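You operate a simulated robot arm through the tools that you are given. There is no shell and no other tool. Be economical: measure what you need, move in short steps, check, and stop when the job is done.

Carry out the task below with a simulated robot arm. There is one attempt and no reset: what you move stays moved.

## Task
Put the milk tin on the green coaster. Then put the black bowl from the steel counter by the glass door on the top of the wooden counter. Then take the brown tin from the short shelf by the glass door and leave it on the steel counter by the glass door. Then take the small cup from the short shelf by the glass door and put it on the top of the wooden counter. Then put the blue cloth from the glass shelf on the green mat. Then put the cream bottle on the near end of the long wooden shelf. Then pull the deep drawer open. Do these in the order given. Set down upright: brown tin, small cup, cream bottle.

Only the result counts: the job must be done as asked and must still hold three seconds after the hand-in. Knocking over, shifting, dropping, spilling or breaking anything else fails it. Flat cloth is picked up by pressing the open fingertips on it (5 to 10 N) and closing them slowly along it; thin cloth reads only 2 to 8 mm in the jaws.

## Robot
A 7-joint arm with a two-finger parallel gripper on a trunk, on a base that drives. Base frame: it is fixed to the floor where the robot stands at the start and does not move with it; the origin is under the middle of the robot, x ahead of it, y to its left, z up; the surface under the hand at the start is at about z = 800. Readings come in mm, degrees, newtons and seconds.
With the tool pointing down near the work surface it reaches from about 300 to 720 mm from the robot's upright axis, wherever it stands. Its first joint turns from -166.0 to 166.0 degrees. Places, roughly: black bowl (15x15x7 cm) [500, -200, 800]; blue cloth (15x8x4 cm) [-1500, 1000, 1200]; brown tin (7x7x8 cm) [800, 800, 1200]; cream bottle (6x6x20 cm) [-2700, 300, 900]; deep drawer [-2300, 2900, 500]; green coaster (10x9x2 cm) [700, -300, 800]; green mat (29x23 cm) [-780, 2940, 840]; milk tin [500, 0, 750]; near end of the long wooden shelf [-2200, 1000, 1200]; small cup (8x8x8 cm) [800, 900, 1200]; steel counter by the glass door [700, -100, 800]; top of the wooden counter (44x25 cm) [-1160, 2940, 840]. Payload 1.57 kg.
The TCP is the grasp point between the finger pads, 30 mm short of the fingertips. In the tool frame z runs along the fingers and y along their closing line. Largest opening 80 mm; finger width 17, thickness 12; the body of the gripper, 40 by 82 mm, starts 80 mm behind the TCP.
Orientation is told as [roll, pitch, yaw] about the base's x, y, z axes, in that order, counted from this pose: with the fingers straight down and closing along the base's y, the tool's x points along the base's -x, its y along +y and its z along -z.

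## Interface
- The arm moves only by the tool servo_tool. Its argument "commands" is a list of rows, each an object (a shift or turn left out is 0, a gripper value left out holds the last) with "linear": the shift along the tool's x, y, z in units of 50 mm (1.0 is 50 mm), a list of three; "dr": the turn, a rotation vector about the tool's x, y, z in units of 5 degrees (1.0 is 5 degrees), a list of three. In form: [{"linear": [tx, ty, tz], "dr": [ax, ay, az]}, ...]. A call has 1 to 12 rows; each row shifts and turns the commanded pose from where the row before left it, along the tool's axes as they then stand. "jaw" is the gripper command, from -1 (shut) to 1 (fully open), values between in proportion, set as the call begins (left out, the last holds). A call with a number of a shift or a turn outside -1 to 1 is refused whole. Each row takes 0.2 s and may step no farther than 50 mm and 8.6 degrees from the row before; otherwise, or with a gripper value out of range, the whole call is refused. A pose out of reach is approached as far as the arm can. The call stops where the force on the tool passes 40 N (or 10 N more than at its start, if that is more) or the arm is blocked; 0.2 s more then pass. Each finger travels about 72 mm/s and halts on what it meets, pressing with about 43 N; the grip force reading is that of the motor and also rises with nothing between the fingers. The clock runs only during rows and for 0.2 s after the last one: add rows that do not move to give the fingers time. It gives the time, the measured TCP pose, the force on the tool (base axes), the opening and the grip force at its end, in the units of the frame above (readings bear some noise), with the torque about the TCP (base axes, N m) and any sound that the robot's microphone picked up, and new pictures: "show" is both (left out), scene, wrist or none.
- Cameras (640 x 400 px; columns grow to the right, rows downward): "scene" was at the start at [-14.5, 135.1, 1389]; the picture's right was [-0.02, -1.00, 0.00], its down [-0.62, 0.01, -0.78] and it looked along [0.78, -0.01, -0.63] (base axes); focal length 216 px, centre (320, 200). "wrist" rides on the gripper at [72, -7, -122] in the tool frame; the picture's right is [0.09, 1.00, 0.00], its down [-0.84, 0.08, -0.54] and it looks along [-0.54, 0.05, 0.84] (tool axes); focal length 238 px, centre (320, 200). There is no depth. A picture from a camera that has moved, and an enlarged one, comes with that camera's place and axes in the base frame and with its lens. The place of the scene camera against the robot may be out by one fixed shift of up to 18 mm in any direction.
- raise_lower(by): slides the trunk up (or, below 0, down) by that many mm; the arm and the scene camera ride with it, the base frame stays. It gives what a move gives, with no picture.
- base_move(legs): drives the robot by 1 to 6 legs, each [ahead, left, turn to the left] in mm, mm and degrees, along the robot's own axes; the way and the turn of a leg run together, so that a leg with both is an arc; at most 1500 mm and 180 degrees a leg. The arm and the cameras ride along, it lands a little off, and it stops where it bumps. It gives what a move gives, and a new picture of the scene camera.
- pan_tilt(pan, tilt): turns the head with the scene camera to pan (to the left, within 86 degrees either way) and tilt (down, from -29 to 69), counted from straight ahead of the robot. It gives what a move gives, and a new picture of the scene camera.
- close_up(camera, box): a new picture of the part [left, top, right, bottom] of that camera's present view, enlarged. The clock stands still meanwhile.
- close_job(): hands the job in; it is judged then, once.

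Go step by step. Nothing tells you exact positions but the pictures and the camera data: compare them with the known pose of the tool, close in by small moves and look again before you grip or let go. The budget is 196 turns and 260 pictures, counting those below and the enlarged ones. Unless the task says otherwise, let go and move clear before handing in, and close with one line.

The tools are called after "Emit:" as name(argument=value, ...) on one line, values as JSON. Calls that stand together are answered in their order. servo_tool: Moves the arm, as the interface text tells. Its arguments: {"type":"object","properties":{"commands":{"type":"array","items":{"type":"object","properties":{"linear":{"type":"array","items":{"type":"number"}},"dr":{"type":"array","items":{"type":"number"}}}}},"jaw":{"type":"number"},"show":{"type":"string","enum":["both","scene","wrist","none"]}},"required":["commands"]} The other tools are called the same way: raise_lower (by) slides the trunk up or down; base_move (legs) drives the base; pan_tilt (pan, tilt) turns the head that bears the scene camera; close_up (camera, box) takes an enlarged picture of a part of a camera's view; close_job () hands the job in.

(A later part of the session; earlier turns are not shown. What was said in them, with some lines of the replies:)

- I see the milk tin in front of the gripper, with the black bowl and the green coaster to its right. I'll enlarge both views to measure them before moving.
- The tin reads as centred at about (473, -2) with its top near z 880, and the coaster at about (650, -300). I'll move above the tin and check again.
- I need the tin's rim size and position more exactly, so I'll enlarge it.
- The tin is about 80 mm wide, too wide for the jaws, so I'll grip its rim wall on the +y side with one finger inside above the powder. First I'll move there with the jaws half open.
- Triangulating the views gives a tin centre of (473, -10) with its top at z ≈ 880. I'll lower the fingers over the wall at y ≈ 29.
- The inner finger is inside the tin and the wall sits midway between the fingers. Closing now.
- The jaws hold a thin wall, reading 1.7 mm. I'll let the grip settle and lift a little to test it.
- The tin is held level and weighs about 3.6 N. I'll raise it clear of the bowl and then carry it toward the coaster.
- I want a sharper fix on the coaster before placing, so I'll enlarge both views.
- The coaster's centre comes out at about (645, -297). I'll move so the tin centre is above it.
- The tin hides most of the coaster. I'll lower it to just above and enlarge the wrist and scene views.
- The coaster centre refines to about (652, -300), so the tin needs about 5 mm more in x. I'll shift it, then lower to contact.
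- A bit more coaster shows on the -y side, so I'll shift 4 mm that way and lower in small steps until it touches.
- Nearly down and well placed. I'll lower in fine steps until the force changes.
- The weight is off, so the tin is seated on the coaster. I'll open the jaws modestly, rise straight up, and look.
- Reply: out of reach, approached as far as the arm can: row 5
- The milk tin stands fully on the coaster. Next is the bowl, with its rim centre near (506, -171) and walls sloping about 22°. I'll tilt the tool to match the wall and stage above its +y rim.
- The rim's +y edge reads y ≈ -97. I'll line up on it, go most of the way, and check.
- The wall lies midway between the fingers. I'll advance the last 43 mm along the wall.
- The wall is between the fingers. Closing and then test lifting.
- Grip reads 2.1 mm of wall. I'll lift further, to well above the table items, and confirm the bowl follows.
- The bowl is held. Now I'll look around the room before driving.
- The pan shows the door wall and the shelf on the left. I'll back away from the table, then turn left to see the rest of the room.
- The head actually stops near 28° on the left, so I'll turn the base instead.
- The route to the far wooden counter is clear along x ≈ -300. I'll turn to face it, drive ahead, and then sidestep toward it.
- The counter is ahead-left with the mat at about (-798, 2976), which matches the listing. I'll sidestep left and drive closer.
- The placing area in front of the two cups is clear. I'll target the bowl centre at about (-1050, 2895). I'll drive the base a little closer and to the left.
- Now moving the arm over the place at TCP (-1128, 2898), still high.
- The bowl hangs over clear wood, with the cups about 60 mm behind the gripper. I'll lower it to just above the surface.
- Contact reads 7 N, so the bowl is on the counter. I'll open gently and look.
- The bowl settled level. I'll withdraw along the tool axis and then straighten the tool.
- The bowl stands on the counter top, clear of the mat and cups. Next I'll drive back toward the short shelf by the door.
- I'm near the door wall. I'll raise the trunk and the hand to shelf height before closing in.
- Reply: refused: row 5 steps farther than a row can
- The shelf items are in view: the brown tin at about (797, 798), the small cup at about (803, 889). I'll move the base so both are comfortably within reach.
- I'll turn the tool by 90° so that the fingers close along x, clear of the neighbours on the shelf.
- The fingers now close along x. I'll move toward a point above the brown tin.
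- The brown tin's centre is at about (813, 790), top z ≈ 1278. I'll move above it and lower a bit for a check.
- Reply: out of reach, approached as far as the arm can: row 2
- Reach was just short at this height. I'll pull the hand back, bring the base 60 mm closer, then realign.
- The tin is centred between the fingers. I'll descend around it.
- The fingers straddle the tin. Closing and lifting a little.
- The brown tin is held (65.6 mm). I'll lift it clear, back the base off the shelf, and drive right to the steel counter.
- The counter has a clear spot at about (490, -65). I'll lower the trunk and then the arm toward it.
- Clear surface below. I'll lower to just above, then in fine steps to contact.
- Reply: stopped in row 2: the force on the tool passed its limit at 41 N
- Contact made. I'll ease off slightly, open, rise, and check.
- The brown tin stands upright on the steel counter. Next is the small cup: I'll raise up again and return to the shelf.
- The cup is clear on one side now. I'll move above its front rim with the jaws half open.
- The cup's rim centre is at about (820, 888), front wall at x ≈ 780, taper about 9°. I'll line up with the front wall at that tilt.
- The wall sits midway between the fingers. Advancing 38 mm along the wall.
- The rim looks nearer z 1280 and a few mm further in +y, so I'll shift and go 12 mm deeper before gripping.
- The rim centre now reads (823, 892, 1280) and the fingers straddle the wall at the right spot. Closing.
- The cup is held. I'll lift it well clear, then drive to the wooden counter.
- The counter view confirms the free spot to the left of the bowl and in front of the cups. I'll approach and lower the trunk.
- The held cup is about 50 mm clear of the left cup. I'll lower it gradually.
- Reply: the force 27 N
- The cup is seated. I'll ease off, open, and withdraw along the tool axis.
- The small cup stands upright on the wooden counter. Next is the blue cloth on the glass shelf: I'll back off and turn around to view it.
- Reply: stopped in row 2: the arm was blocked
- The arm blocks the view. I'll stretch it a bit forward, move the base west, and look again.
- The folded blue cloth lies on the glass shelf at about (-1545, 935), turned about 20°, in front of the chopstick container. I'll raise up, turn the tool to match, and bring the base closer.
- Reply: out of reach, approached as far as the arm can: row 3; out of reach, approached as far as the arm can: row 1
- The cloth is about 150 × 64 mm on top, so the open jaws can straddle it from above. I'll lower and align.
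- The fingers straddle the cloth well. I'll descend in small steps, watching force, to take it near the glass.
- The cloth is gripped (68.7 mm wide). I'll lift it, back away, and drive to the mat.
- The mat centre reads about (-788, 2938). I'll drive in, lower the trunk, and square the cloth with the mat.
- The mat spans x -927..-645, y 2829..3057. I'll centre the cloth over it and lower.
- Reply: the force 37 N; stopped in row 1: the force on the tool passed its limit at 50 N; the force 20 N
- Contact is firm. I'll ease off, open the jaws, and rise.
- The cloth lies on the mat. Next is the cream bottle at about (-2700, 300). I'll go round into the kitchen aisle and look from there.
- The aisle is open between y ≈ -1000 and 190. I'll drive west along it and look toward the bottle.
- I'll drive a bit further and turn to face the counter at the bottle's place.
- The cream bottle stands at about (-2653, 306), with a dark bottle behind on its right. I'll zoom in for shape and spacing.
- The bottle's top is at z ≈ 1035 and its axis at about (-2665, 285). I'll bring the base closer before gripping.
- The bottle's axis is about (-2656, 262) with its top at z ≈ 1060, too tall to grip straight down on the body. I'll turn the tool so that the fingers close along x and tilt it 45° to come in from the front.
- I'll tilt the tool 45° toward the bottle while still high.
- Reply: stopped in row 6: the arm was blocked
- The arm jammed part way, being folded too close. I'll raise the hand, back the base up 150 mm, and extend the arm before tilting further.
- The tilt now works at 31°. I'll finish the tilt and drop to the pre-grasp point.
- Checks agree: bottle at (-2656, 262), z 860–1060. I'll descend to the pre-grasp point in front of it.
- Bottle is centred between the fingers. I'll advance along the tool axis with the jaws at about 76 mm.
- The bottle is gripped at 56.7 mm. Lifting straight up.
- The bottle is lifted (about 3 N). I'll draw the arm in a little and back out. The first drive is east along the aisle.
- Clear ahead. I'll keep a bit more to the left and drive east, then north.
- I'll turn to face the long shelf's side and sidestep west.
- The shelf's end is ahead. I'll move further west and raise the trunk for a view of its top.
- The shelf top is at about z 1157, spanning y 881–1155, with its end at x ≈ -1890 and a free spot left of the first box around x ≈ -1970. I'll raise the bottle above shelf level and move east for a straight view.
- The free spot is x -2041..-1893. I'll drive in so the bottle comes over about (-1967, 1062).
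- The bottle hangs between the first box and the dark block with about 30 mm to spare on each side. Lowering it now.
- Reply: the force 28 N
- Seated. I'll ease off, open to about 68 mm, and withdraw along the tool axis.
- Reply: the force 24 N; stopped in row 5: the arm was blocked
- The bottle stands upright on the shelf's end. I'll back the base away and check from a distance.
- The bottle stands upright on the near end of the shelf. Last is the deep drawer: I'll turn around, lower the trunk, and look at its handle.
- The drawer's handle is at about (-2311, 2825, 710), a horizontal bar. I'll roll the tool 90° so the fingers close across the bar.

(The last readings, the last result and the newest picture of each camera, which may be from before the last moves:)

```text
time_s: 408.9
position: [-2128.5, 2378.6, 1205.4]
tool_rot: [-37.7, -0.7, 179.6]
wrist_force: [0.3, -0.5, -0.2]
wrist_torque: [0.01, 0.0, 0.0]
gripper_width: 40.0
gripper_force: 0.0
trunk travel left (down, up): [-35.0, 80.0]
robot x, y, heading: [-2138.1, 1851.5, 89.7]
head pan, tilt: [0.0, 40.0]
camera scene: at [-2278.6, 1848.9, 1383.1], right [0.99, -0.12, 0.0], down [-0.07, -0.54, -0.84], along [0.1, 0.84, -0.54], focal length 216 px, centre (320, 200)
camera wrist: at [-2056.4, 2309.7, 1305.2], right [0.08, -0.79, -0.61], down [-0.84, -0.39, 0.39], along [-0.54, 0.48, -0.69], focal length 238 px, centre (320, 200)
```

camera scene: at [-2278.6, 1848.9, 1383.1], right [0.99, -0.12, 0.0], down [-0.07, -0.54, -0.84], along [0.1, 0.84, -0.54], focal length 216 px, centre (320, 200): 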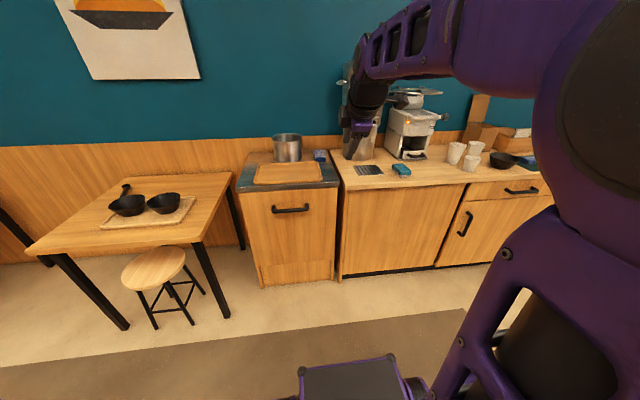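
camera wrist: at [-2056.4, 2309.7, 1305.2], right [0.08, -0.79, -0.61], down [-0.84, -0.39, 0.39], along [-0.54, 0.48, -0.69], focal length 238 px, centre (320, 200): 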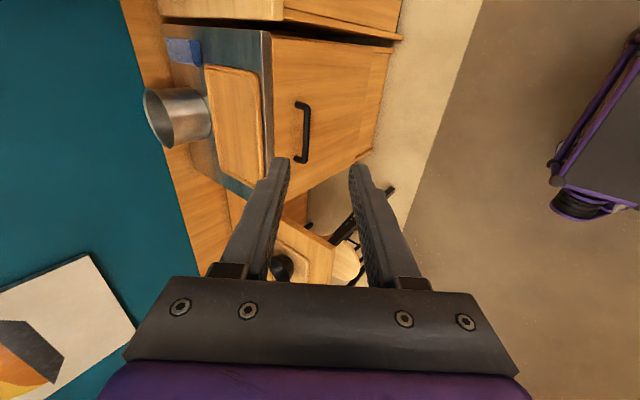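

I need a closer look to fix the handle. Moving the base closer.

Emit:
base_move(legs=[[0, 160, 0], [200, 0, 0]])

Emit:
servo_tool(commands=[{"linear": [0, 0.3, 0.6]}, {"linear": [0, 0.6, 0.6]}, {"linear": [0, 0.6, 0.6]}, {"linear": [0, 0.6, 0.6]}, {}])

```text
time_s: 412.3
position: [-2285.6, 2584.1, 1204.6]
tool_rot: [-37.6, -0.7, 179.3]
wrist_force: [0.7, 0.5, 0.4]
wrist_torque: [0.02, 0.07, -0.02]
gripper_width: 39.8
gripper_force: 0.0
trunk travel left (down, up): [-35.0, 80.0]
robot x, y, heading: [-2295.7, 2057.8, 89.6]
head pan, tilt: [0.0, 40.0]
camera scene: at [-2437.8, 2053.0, 1382.3], right [0.99, -0.12, 0.0], down [-0.07, -0.54, -0.84], along [0.1, 0.83, -0.55], focal length 216 px, centre (320, 200)
```

scene: 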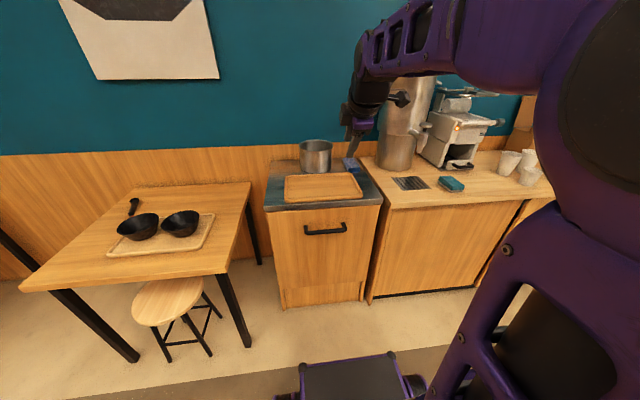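

```text
time_s: 413.5
position: [-2287.0, 2574.2, 1046.0]
tool_rot: [-37.6, -0.8, 179.4]
wrist_force: [0.3, 0.7, 0.4]
wrist_torque: [-0.03, 0.01, 0.0]
gripper_width: 39.9
gripper_force: 0.1
trunk travel left (down, up): [-35.0, 80.0]
robot x, y, heading: [-2295.0, 2056.8, 89.6]
head pan, tilt: [0.0, 40.0]
camera scene: at [-2448.2, 2049.8, 1372.0], right [1.0, 0.0, 0.0], down [0.0, -0.64, -0.77], along [0.0, 0.77, -0.64], focal length 216 px, centre (320, 200)
camera wrist: at [-2215.2, 2503.3, 1144.6], right [0.08, -0.79, -0.61], down [-0.84, -0.38, 0.39], along [-0.54, 0.48, -0.69], focal length 238 px, centre (320, 200)
```

scene: 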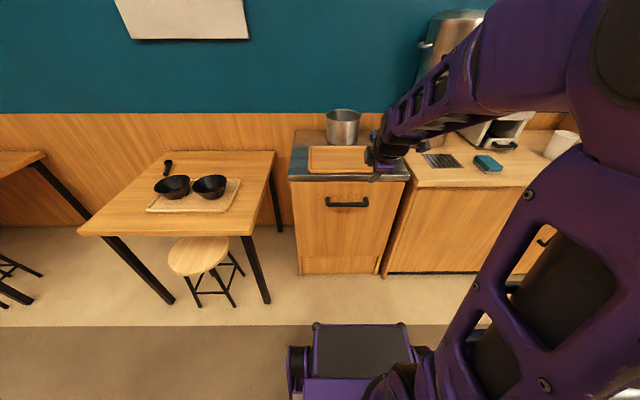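
wrist: 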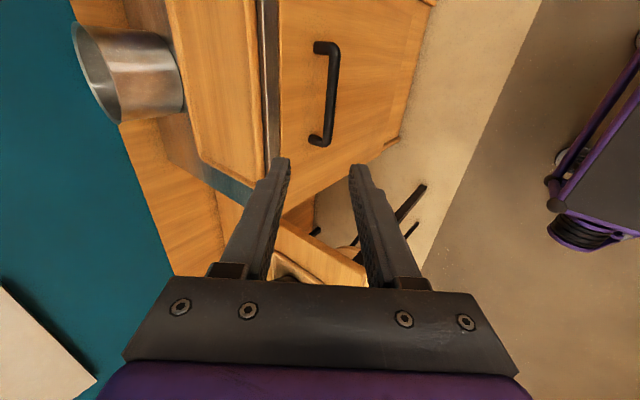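

Emit:
close_up(camera="scene", box=[280, 130, 420, 290])

Emit:
close_up(camera="wrist", box=[220, 0, 420, 180])

```text
2.50 times, centred on (350, 210) of scene
camera zoom: at [-2448.2, 2049.8, 1372.0], right [1.0, 0.0, 0.0], down [0.0, -0.64, -0.77], along [0.0, 0.77, -0.64], focal length 539 px, centre (245, 175)
```

zoom: 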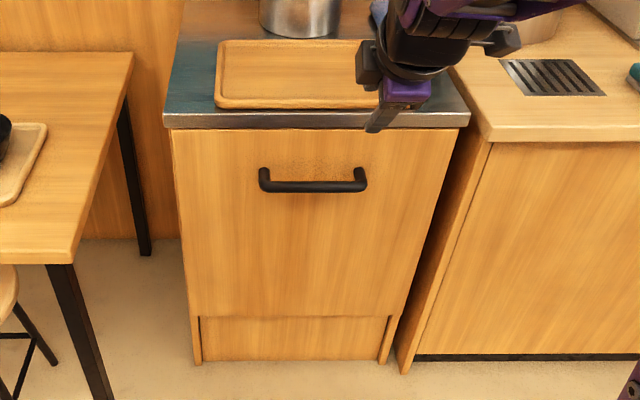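

```text
2.22 times, centred on (320, 90) of wrist
camera zoom: at [-2215.2, 2503.3, 1144.6], right [0.08, -0.79, -0.61], down [-0.84, -0.38, 0.39], along [-0.54, 0.48, -0.69], focal length 530 px, centre (320, 444)
```

zoom: 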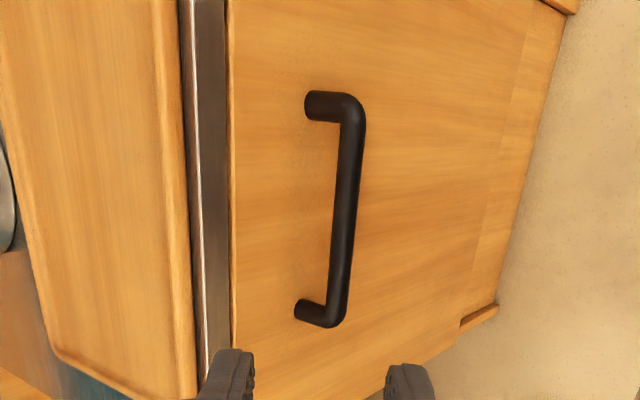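

The handle is around y 2815, z 700. I'll lower the hand in front of the drawer for a closer look.

Emit:
servo_tool(commands=[{"linear": [-0.2, 0.49, 0.63]}, {"linear": [-0.2, 0.49, 0.63]}, {"linear": [0, 0.49, 0.63]}, {"linear": [0, 0.49, 0.63]}, {"linear": [0, 0.49, 0.63]}, {}])

```text
time_s: 414.9
position: [-2309.6, 2575.8, 848.2]
tool_rot: [-37.7, -0.7, 179.3]
wrist_force: [-0.1, 0.2, 0.4]
wrist_torque: [0.0, -0.02, 0.0]
gripper_width: 39.9
gripper_force: 0.1
trunk travel left (down, up): [-35.0, 80.0]
robot x, y, heading: [-2293.8, 2058.5, 90.0]
head pan, tilt: [0.0, 40.0]
camera scene: at [-2448.3, 2049.8, 1372.0], right [1.0, 0.0, 0.0], down [0.0, -0.64, -0.77], along [0.0, 0.77, -0.64], focal length 216 px, centre (320, 200)
camera wrist: at [-2238.1, 2505.1, 946.5], right [0.08, -0.79, -0.61], down [-0.84, -0.38, 0.39], along [-0.54, 0.48, -0.69], focal length 238 px, centre (320, 200)
```

scene: 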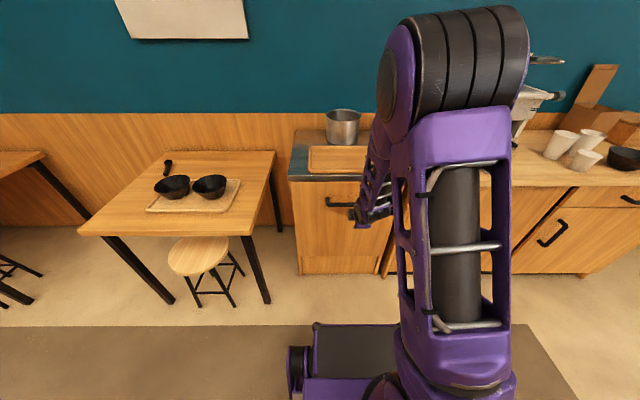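
wrist: 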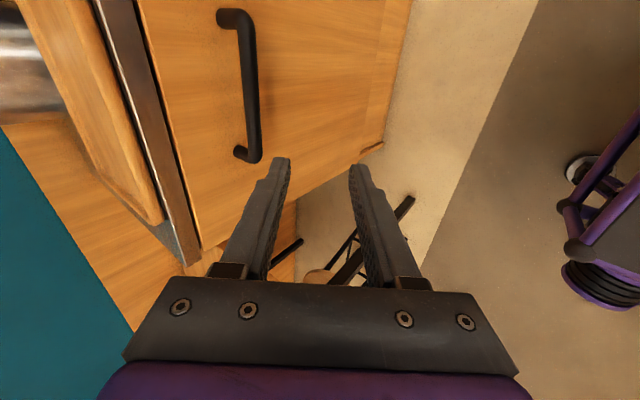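

The handle bar centre triangulates to about (-2298, 2797, 716). I'll bring the base 130 mm closer, narrow the jaws to about 30 mm, and go to a pre-grasp point.

Emit:
base_move(legs=[[130, 0, 0]])

Emit:
servo_tool(commands=[{"linear": [0.1, 0.05, 0.7]}, {"linear": [0.1, 0.1, 0.6]}, {}], jaw=-0.25)

```text
time_s: 416.2
position: [-2311.3, 2706.1, 846.9]
tool_rot: [-37.6, -0.8, 179.5]
wrist_force: [-0.3, 0.1, 0.1]
wrist_torque: [0.03, 0.03, 0.01]
gripper_width: 39.9
gripper_force: 0.0
trunk travel left (down, up): [-35.0, 80.0]
robot x, y, heading: [-2298.4, 2188.1, 90.0]
head pan, tilt: [0.0, 40.0]
camera scene: at [-2447.9, 2179.2, 1372.0], right [1.0, 0.0, 0.0], down [0.0, -0.64, -0.77], along [0.0, 0.77, -0.64], focal length 216 px, centre (320, 200)
```

scene: 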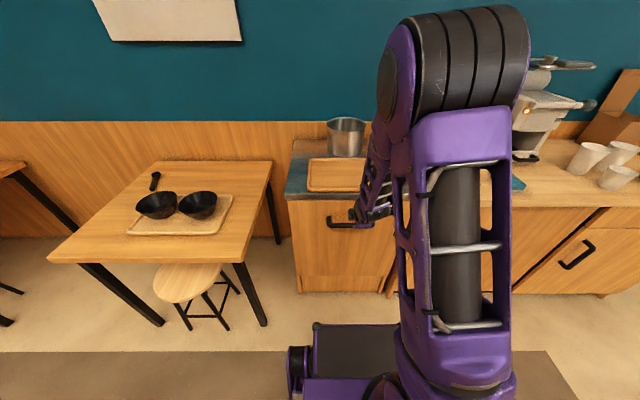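

```text
time_s: 417.0
position: [-2301.6, 2740.5, 790.9]
tool_rot: [-37.6, -0.7, 179.5]
wrist_force: [0.0, 0.2, 0.2]
wrist_torque: [0.01, -0.03, 0.0]
gripper_width: 30.1
gripper_force: 0.0
trunk travel left (down, up): [-35.0, 80.0]
robot x, y, heading: [-2296.3, 2186.7, 89.9]
head pan, tilt: [0.0, 40.0]
camera scene: at [-2447.9, 2179.4, 1372.0], right [1.0, 0.0, 0.0], down [0.0, -0.64, -0.77], along [0.0, 0.77, -0.64], focal length 216 px, centre (320, 200)
camera wrist: at [-2229.4, 2670.5, 890.3], right [0.08, -0.79, -0.61], down [-0.84, -0.38, 0.39], along [-0.54, 0.48, -0.69], focal length 238 px, centre (320, 200)
```

scene: 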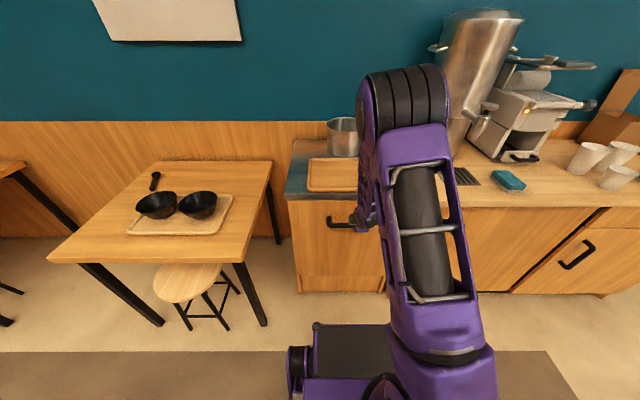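
wrist: 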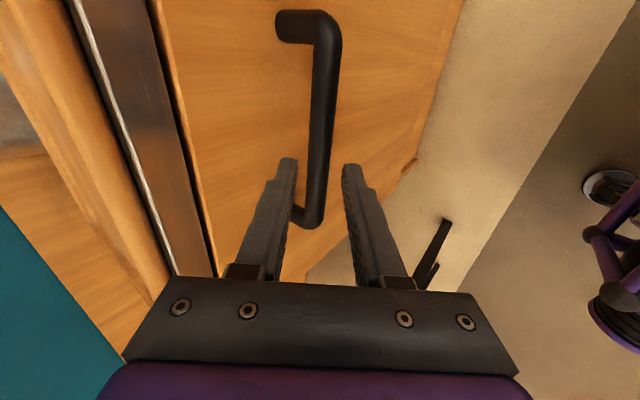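

The bar lies squarely between the fingers. I'll advance about 78 mm along the tool axis.

Emit:
servo_tool(commands=[{"linear": [0, 0, 0.6]}, {"linear": [0, 0, 0.5]}, {"linear": [0, 0, 0.4]}, {}], show="wrist")

Emit:
close_up(camera="wrist", box=[200, 60, 440, 260])

```text
time_s: 418.0
position: [-2301.4, 2784.8, 733.3]
tool_rot: [-37.6, -0.7, 179.4]
wrist_force: [-0.3, -0.1, 0.7]
wrist_torque: [0.02, -0.03, 0.01]
gripper_width: 30.1
gripper_force: 0.2
trunk travel left (down, up): [-35.0, 80.0]
robot x, y, heading: [-2297.1, 2187.2, 89.9]
head pan, tilt: [0.0, 40.0]
camera wrist: at [-2228.7, 2715.5, 831.5], right [0.08, -0.79, -0.61], down [-0.84, -0.38, 0.39], along [-0.54, 0.48, -0.69], focal length 238 px, centre (320, 200)
```

wrist: 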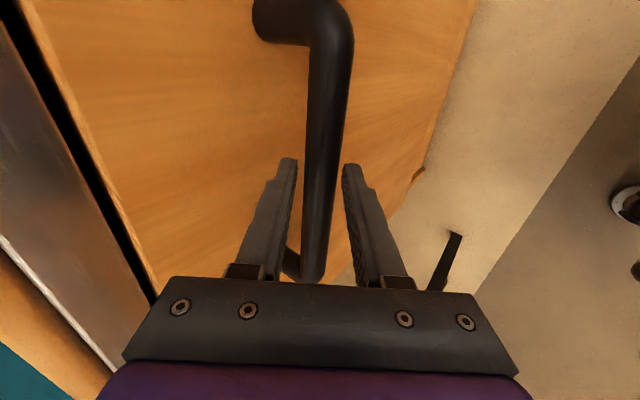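

```text
2.00 times, centred on (320, 160) of wrist
camera zoom: at [-2228.7, 2715.5, 831.5], right [0.08, -0.79, -0.61], down [-0.84, -0.38, 0.39], along [-0.54, 0.48, -0.69], focal length 477 px, centre (320, 280)
```

zoom: 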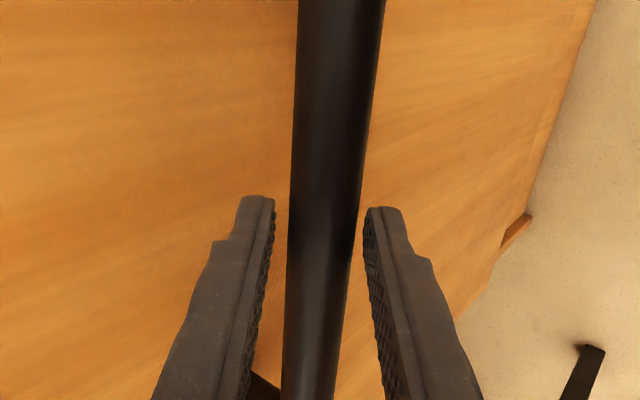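

The bar is between the fingers. Closing on it.

Emit:
servo_tool(commands=[{}, {}, {}], jaw=-1, show="wrist")

```text
time_s: 418.8
position: [-2300.4, 2785.1, 733.9]
tool_rot: [-37.6, -0.7, 179.6]
wrist_force: [1.5, 2.1, 0.6]
wrist_torque: [0.06, -0.4, 0.52]
gripper_width: 22.0
gripper_force: 35.1
trunk travel left (down, up): [-35.0, 80.0]
robot x, y, heading: [-2295.9, 2185.5, 90.0]
head pan, tilt: [0.0, 40.0]
camera wrist: at [-2228.7, 2715.6, 831.9], right [0.08, -0.79, -0.61], down [-0.84, -0.39, 0.39], along [-0.54, 0.48, -0.69], focal length 238 px, centre (320, 200)
```

wrist: 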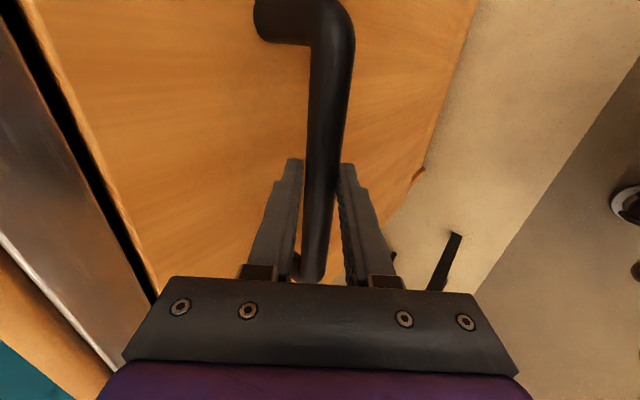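

Gripped at 22 mm. I'll pull by driving the base backward, first 100 mm.

Emit:
base_move(legs=[[-100, 0, 0]])

```text
time_s: 419.9
position: [-2300.2, 2684.5, 732.9]
tool_rot: [-37.6, -0.8, 179.5]
wrist_force: [1.7, -2.1, 4.4]
wrist_torque: [-0.01, -0.46, 0.41]
gripper_width: 21.7
gripper_force: 34.7
trunk travel left (down, up): [-35.0, 80.0]
robot x, y, heading: [-2297.3, 2086.2, 89.8]
head pan, tilt: [0.0, 40.0]
camera scene: at [-2447.9, 2078.4, 1372.0], right [1.0, 0.0, 0.0], down [0.0, -0.64, -0.77], along [0.0, 0.77, -0.64], focal length 216 px, centre (320, 200)
```

scene: 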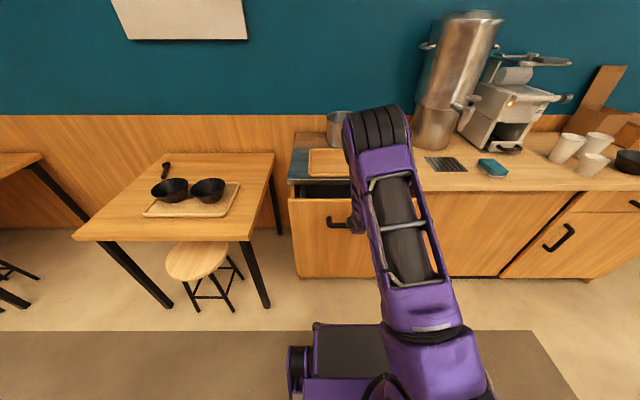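

The drawer is following and the grip holds. I'll pull further.

Emit:
base_move(legs=[[-150, 0, 0]])

```text
time_s: 421.3
position: [-2301.9, 2535.0, 732.6]
tool_rot: [-37.7, -0.6, 179.5]
wrist_force: [2.7, -1.1, 4.4]
wrist_torque: [0.01, -0.53, 0.38]
gripper_width: 21.8
gripper_force: 34.8
trunk travel left (down, up): [-35.0, 80.0]
robot x, y, heading: [-2298.7, 1938.4, 90.0]
head pan, tilt: [0.0, 40.0]
camera scene: at [-2448.1, 1929.5, 1372.0], right [1.0, 0.0, 0.0], down [0.0, -0.64, -0.77], along [0.0, 0.77, -0.64], focal length 216 px, centre (320, 200)
```

scene: 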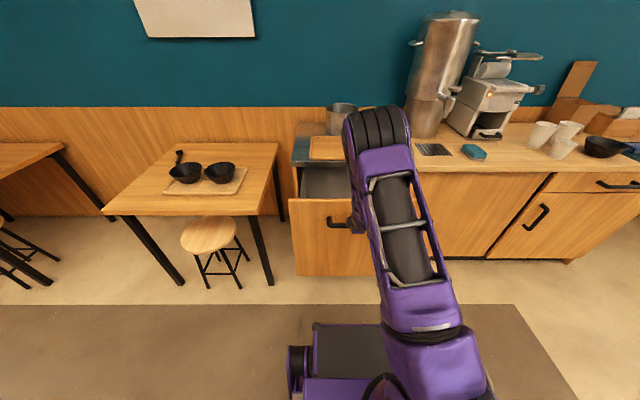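

It's open about 250 mm. I'll pull a bit more to get it fully out, watching force.

Emit:
base_move(legs=[[-80, 0, 0]])

```text
time_s: 422.4
position: [-2300.1, 2465.2, 734.6]
tool_rot: [-37.8, -0.8, 179.7]
wrist_force: [0.2, -2.4, 3.0]
wrist_torque: [-0.01, -0.34, 0.38]
gripper_width: 21.8
gripper_force: 35.1
trunk travel left (down, up): [-35.0, 80.0]
robot x, y, heading: [-2299.7, 1864.9, 90.1]
head pan, tilt: [0.0, 40.0]
stopped in leg 1: the force on the tool passed its limit at 98 N (the readings are from after the stop); the commanded pose is now the measured one
camera scene: at [-2448.2, 1856.5, 1372.1], right [1.0, 0.0, 0.0], down [0.0, -0.64, -0.77], along [0.0, 0.77, -0.64], focal length 216 px, centre (320, 200)
```

scene: 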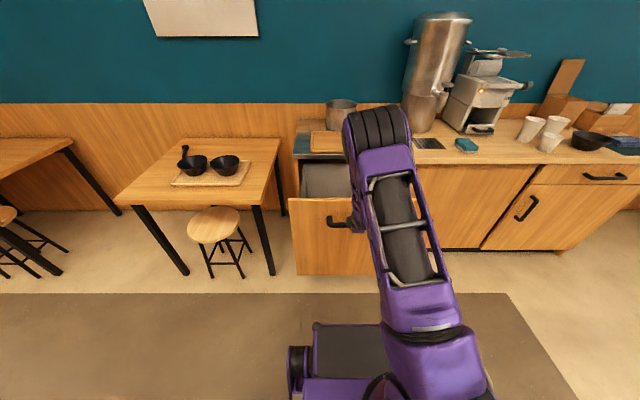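

The drawer hit its stop, fully open at about 320 mm. I'll open the jaws and withdraw along the tool axis.

Emit:
servo_tool(commands=[{}, {}, {"linear": [0, 0, -0.5]}, {"linear": [0, 0, -0.8]}, {"linear": [0, 0, -0.8]}, {}], jaw=-0.25)

```text
time_s: 423.8
position: [-2302.0, 2400.0, 817.2]
tool_rot: [-37.8, -0.7, 179.5]
wrist_force: [0.1, 0.1, -0.3]
wrist_torque: [0.0, -0.01, 0.01]
gripper_width: 30.3
gripper_force: 0.1
trunk travel left (down, up): [-35.0, 80.0]
robot x, y, heading: [-2296.0, 1866.5, 90.0]
head pan, tilt: [0.0, 40.0]
camera scene: at [-2448.2, 1856.8, 1372.0], right [1.0, 0.0, 0.0], down [0.0, -0.64, -0.77], along [0.0, 0.77, -0.64], focal length 216 px, centre (320, 200)
camera wrist: at [-2229.2, 2328.9, 915.7], right [0.08, -0.79, -0.61], down [-0.84, -0.39, 0.39], along [-0.54, 0.48, -0.69], focal length 238 px, centre (320, 200)
```

scene: 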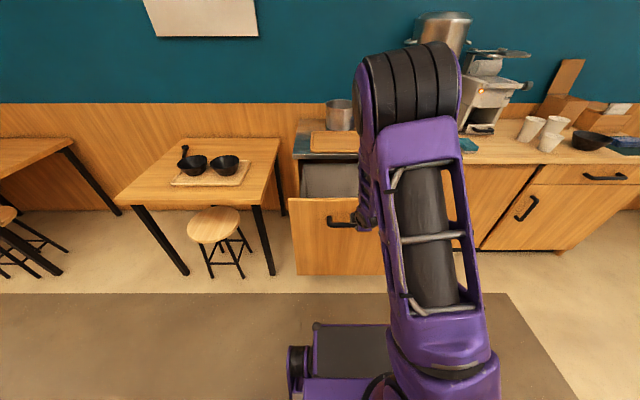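
wrist: 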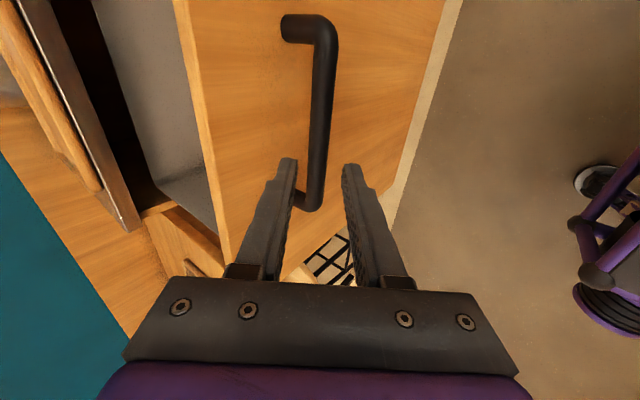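

The hand is clear and the drawer stays open. I'll back the base away and check the result.

Emit:
base_move(legs=[[-250, 0, 0]])

Emit:
close_up(camera="scene", box=[280, 60, 640, 280])

```text
time_s: 425.7
position: [-2300.5, 2148.1, 816.8]
tool_rot: [-37.9, -0.8, 179.5]
wrist_force: [0.3, 0.4, 0.4]
wrist_torque: [-0.03, -0.02, 0.02]
gripper_width: 30.0
gripper_force: 0.0
trunk travel left (down, up): [-35.0, 80.0]
robot x, y, heading: [-2298.6, 1614.8, 89.9]
head pan, tilt: [0.0, 40.0]
camera scene: at [-2448.6, 1605.7, 1372.0], right [1.0, 0.0, 0.0], down [0.0, -0.64, -0.77], along [0.0, 0.77, -0.64], focal length 216 px, centre (320, 200)
```

scene: 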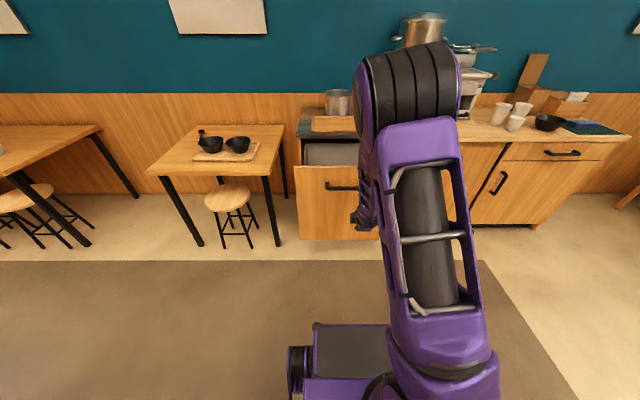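

```text
1.78 times, centred on (460, 170) of scene
camera zoom: at [-2448.6, 1605.7, 1372.0], right [1.0, 0.0, 0.0], down [0.0, -0.64, -0.77], along [0.0, 0.77, -0.64], focal length 383 px, centre (71, 253)
```

zoom: 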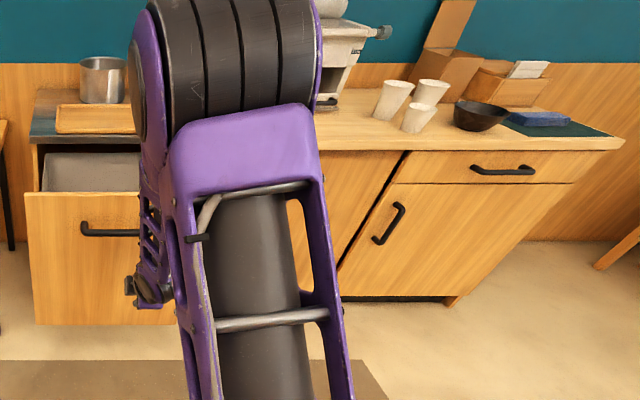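

Everything looks in place: the drawer is open, the bowl and small cup are on the wooden counter, and the cloth is on the mat. I'm handing in.

Emit:
close_job()

```text
The job is handed in.
```

I did all seven steps in the order given and handed the job in; nothing was knocked over or spilled that I saw. The brown tin, small cup and cream bottle were set down upright.
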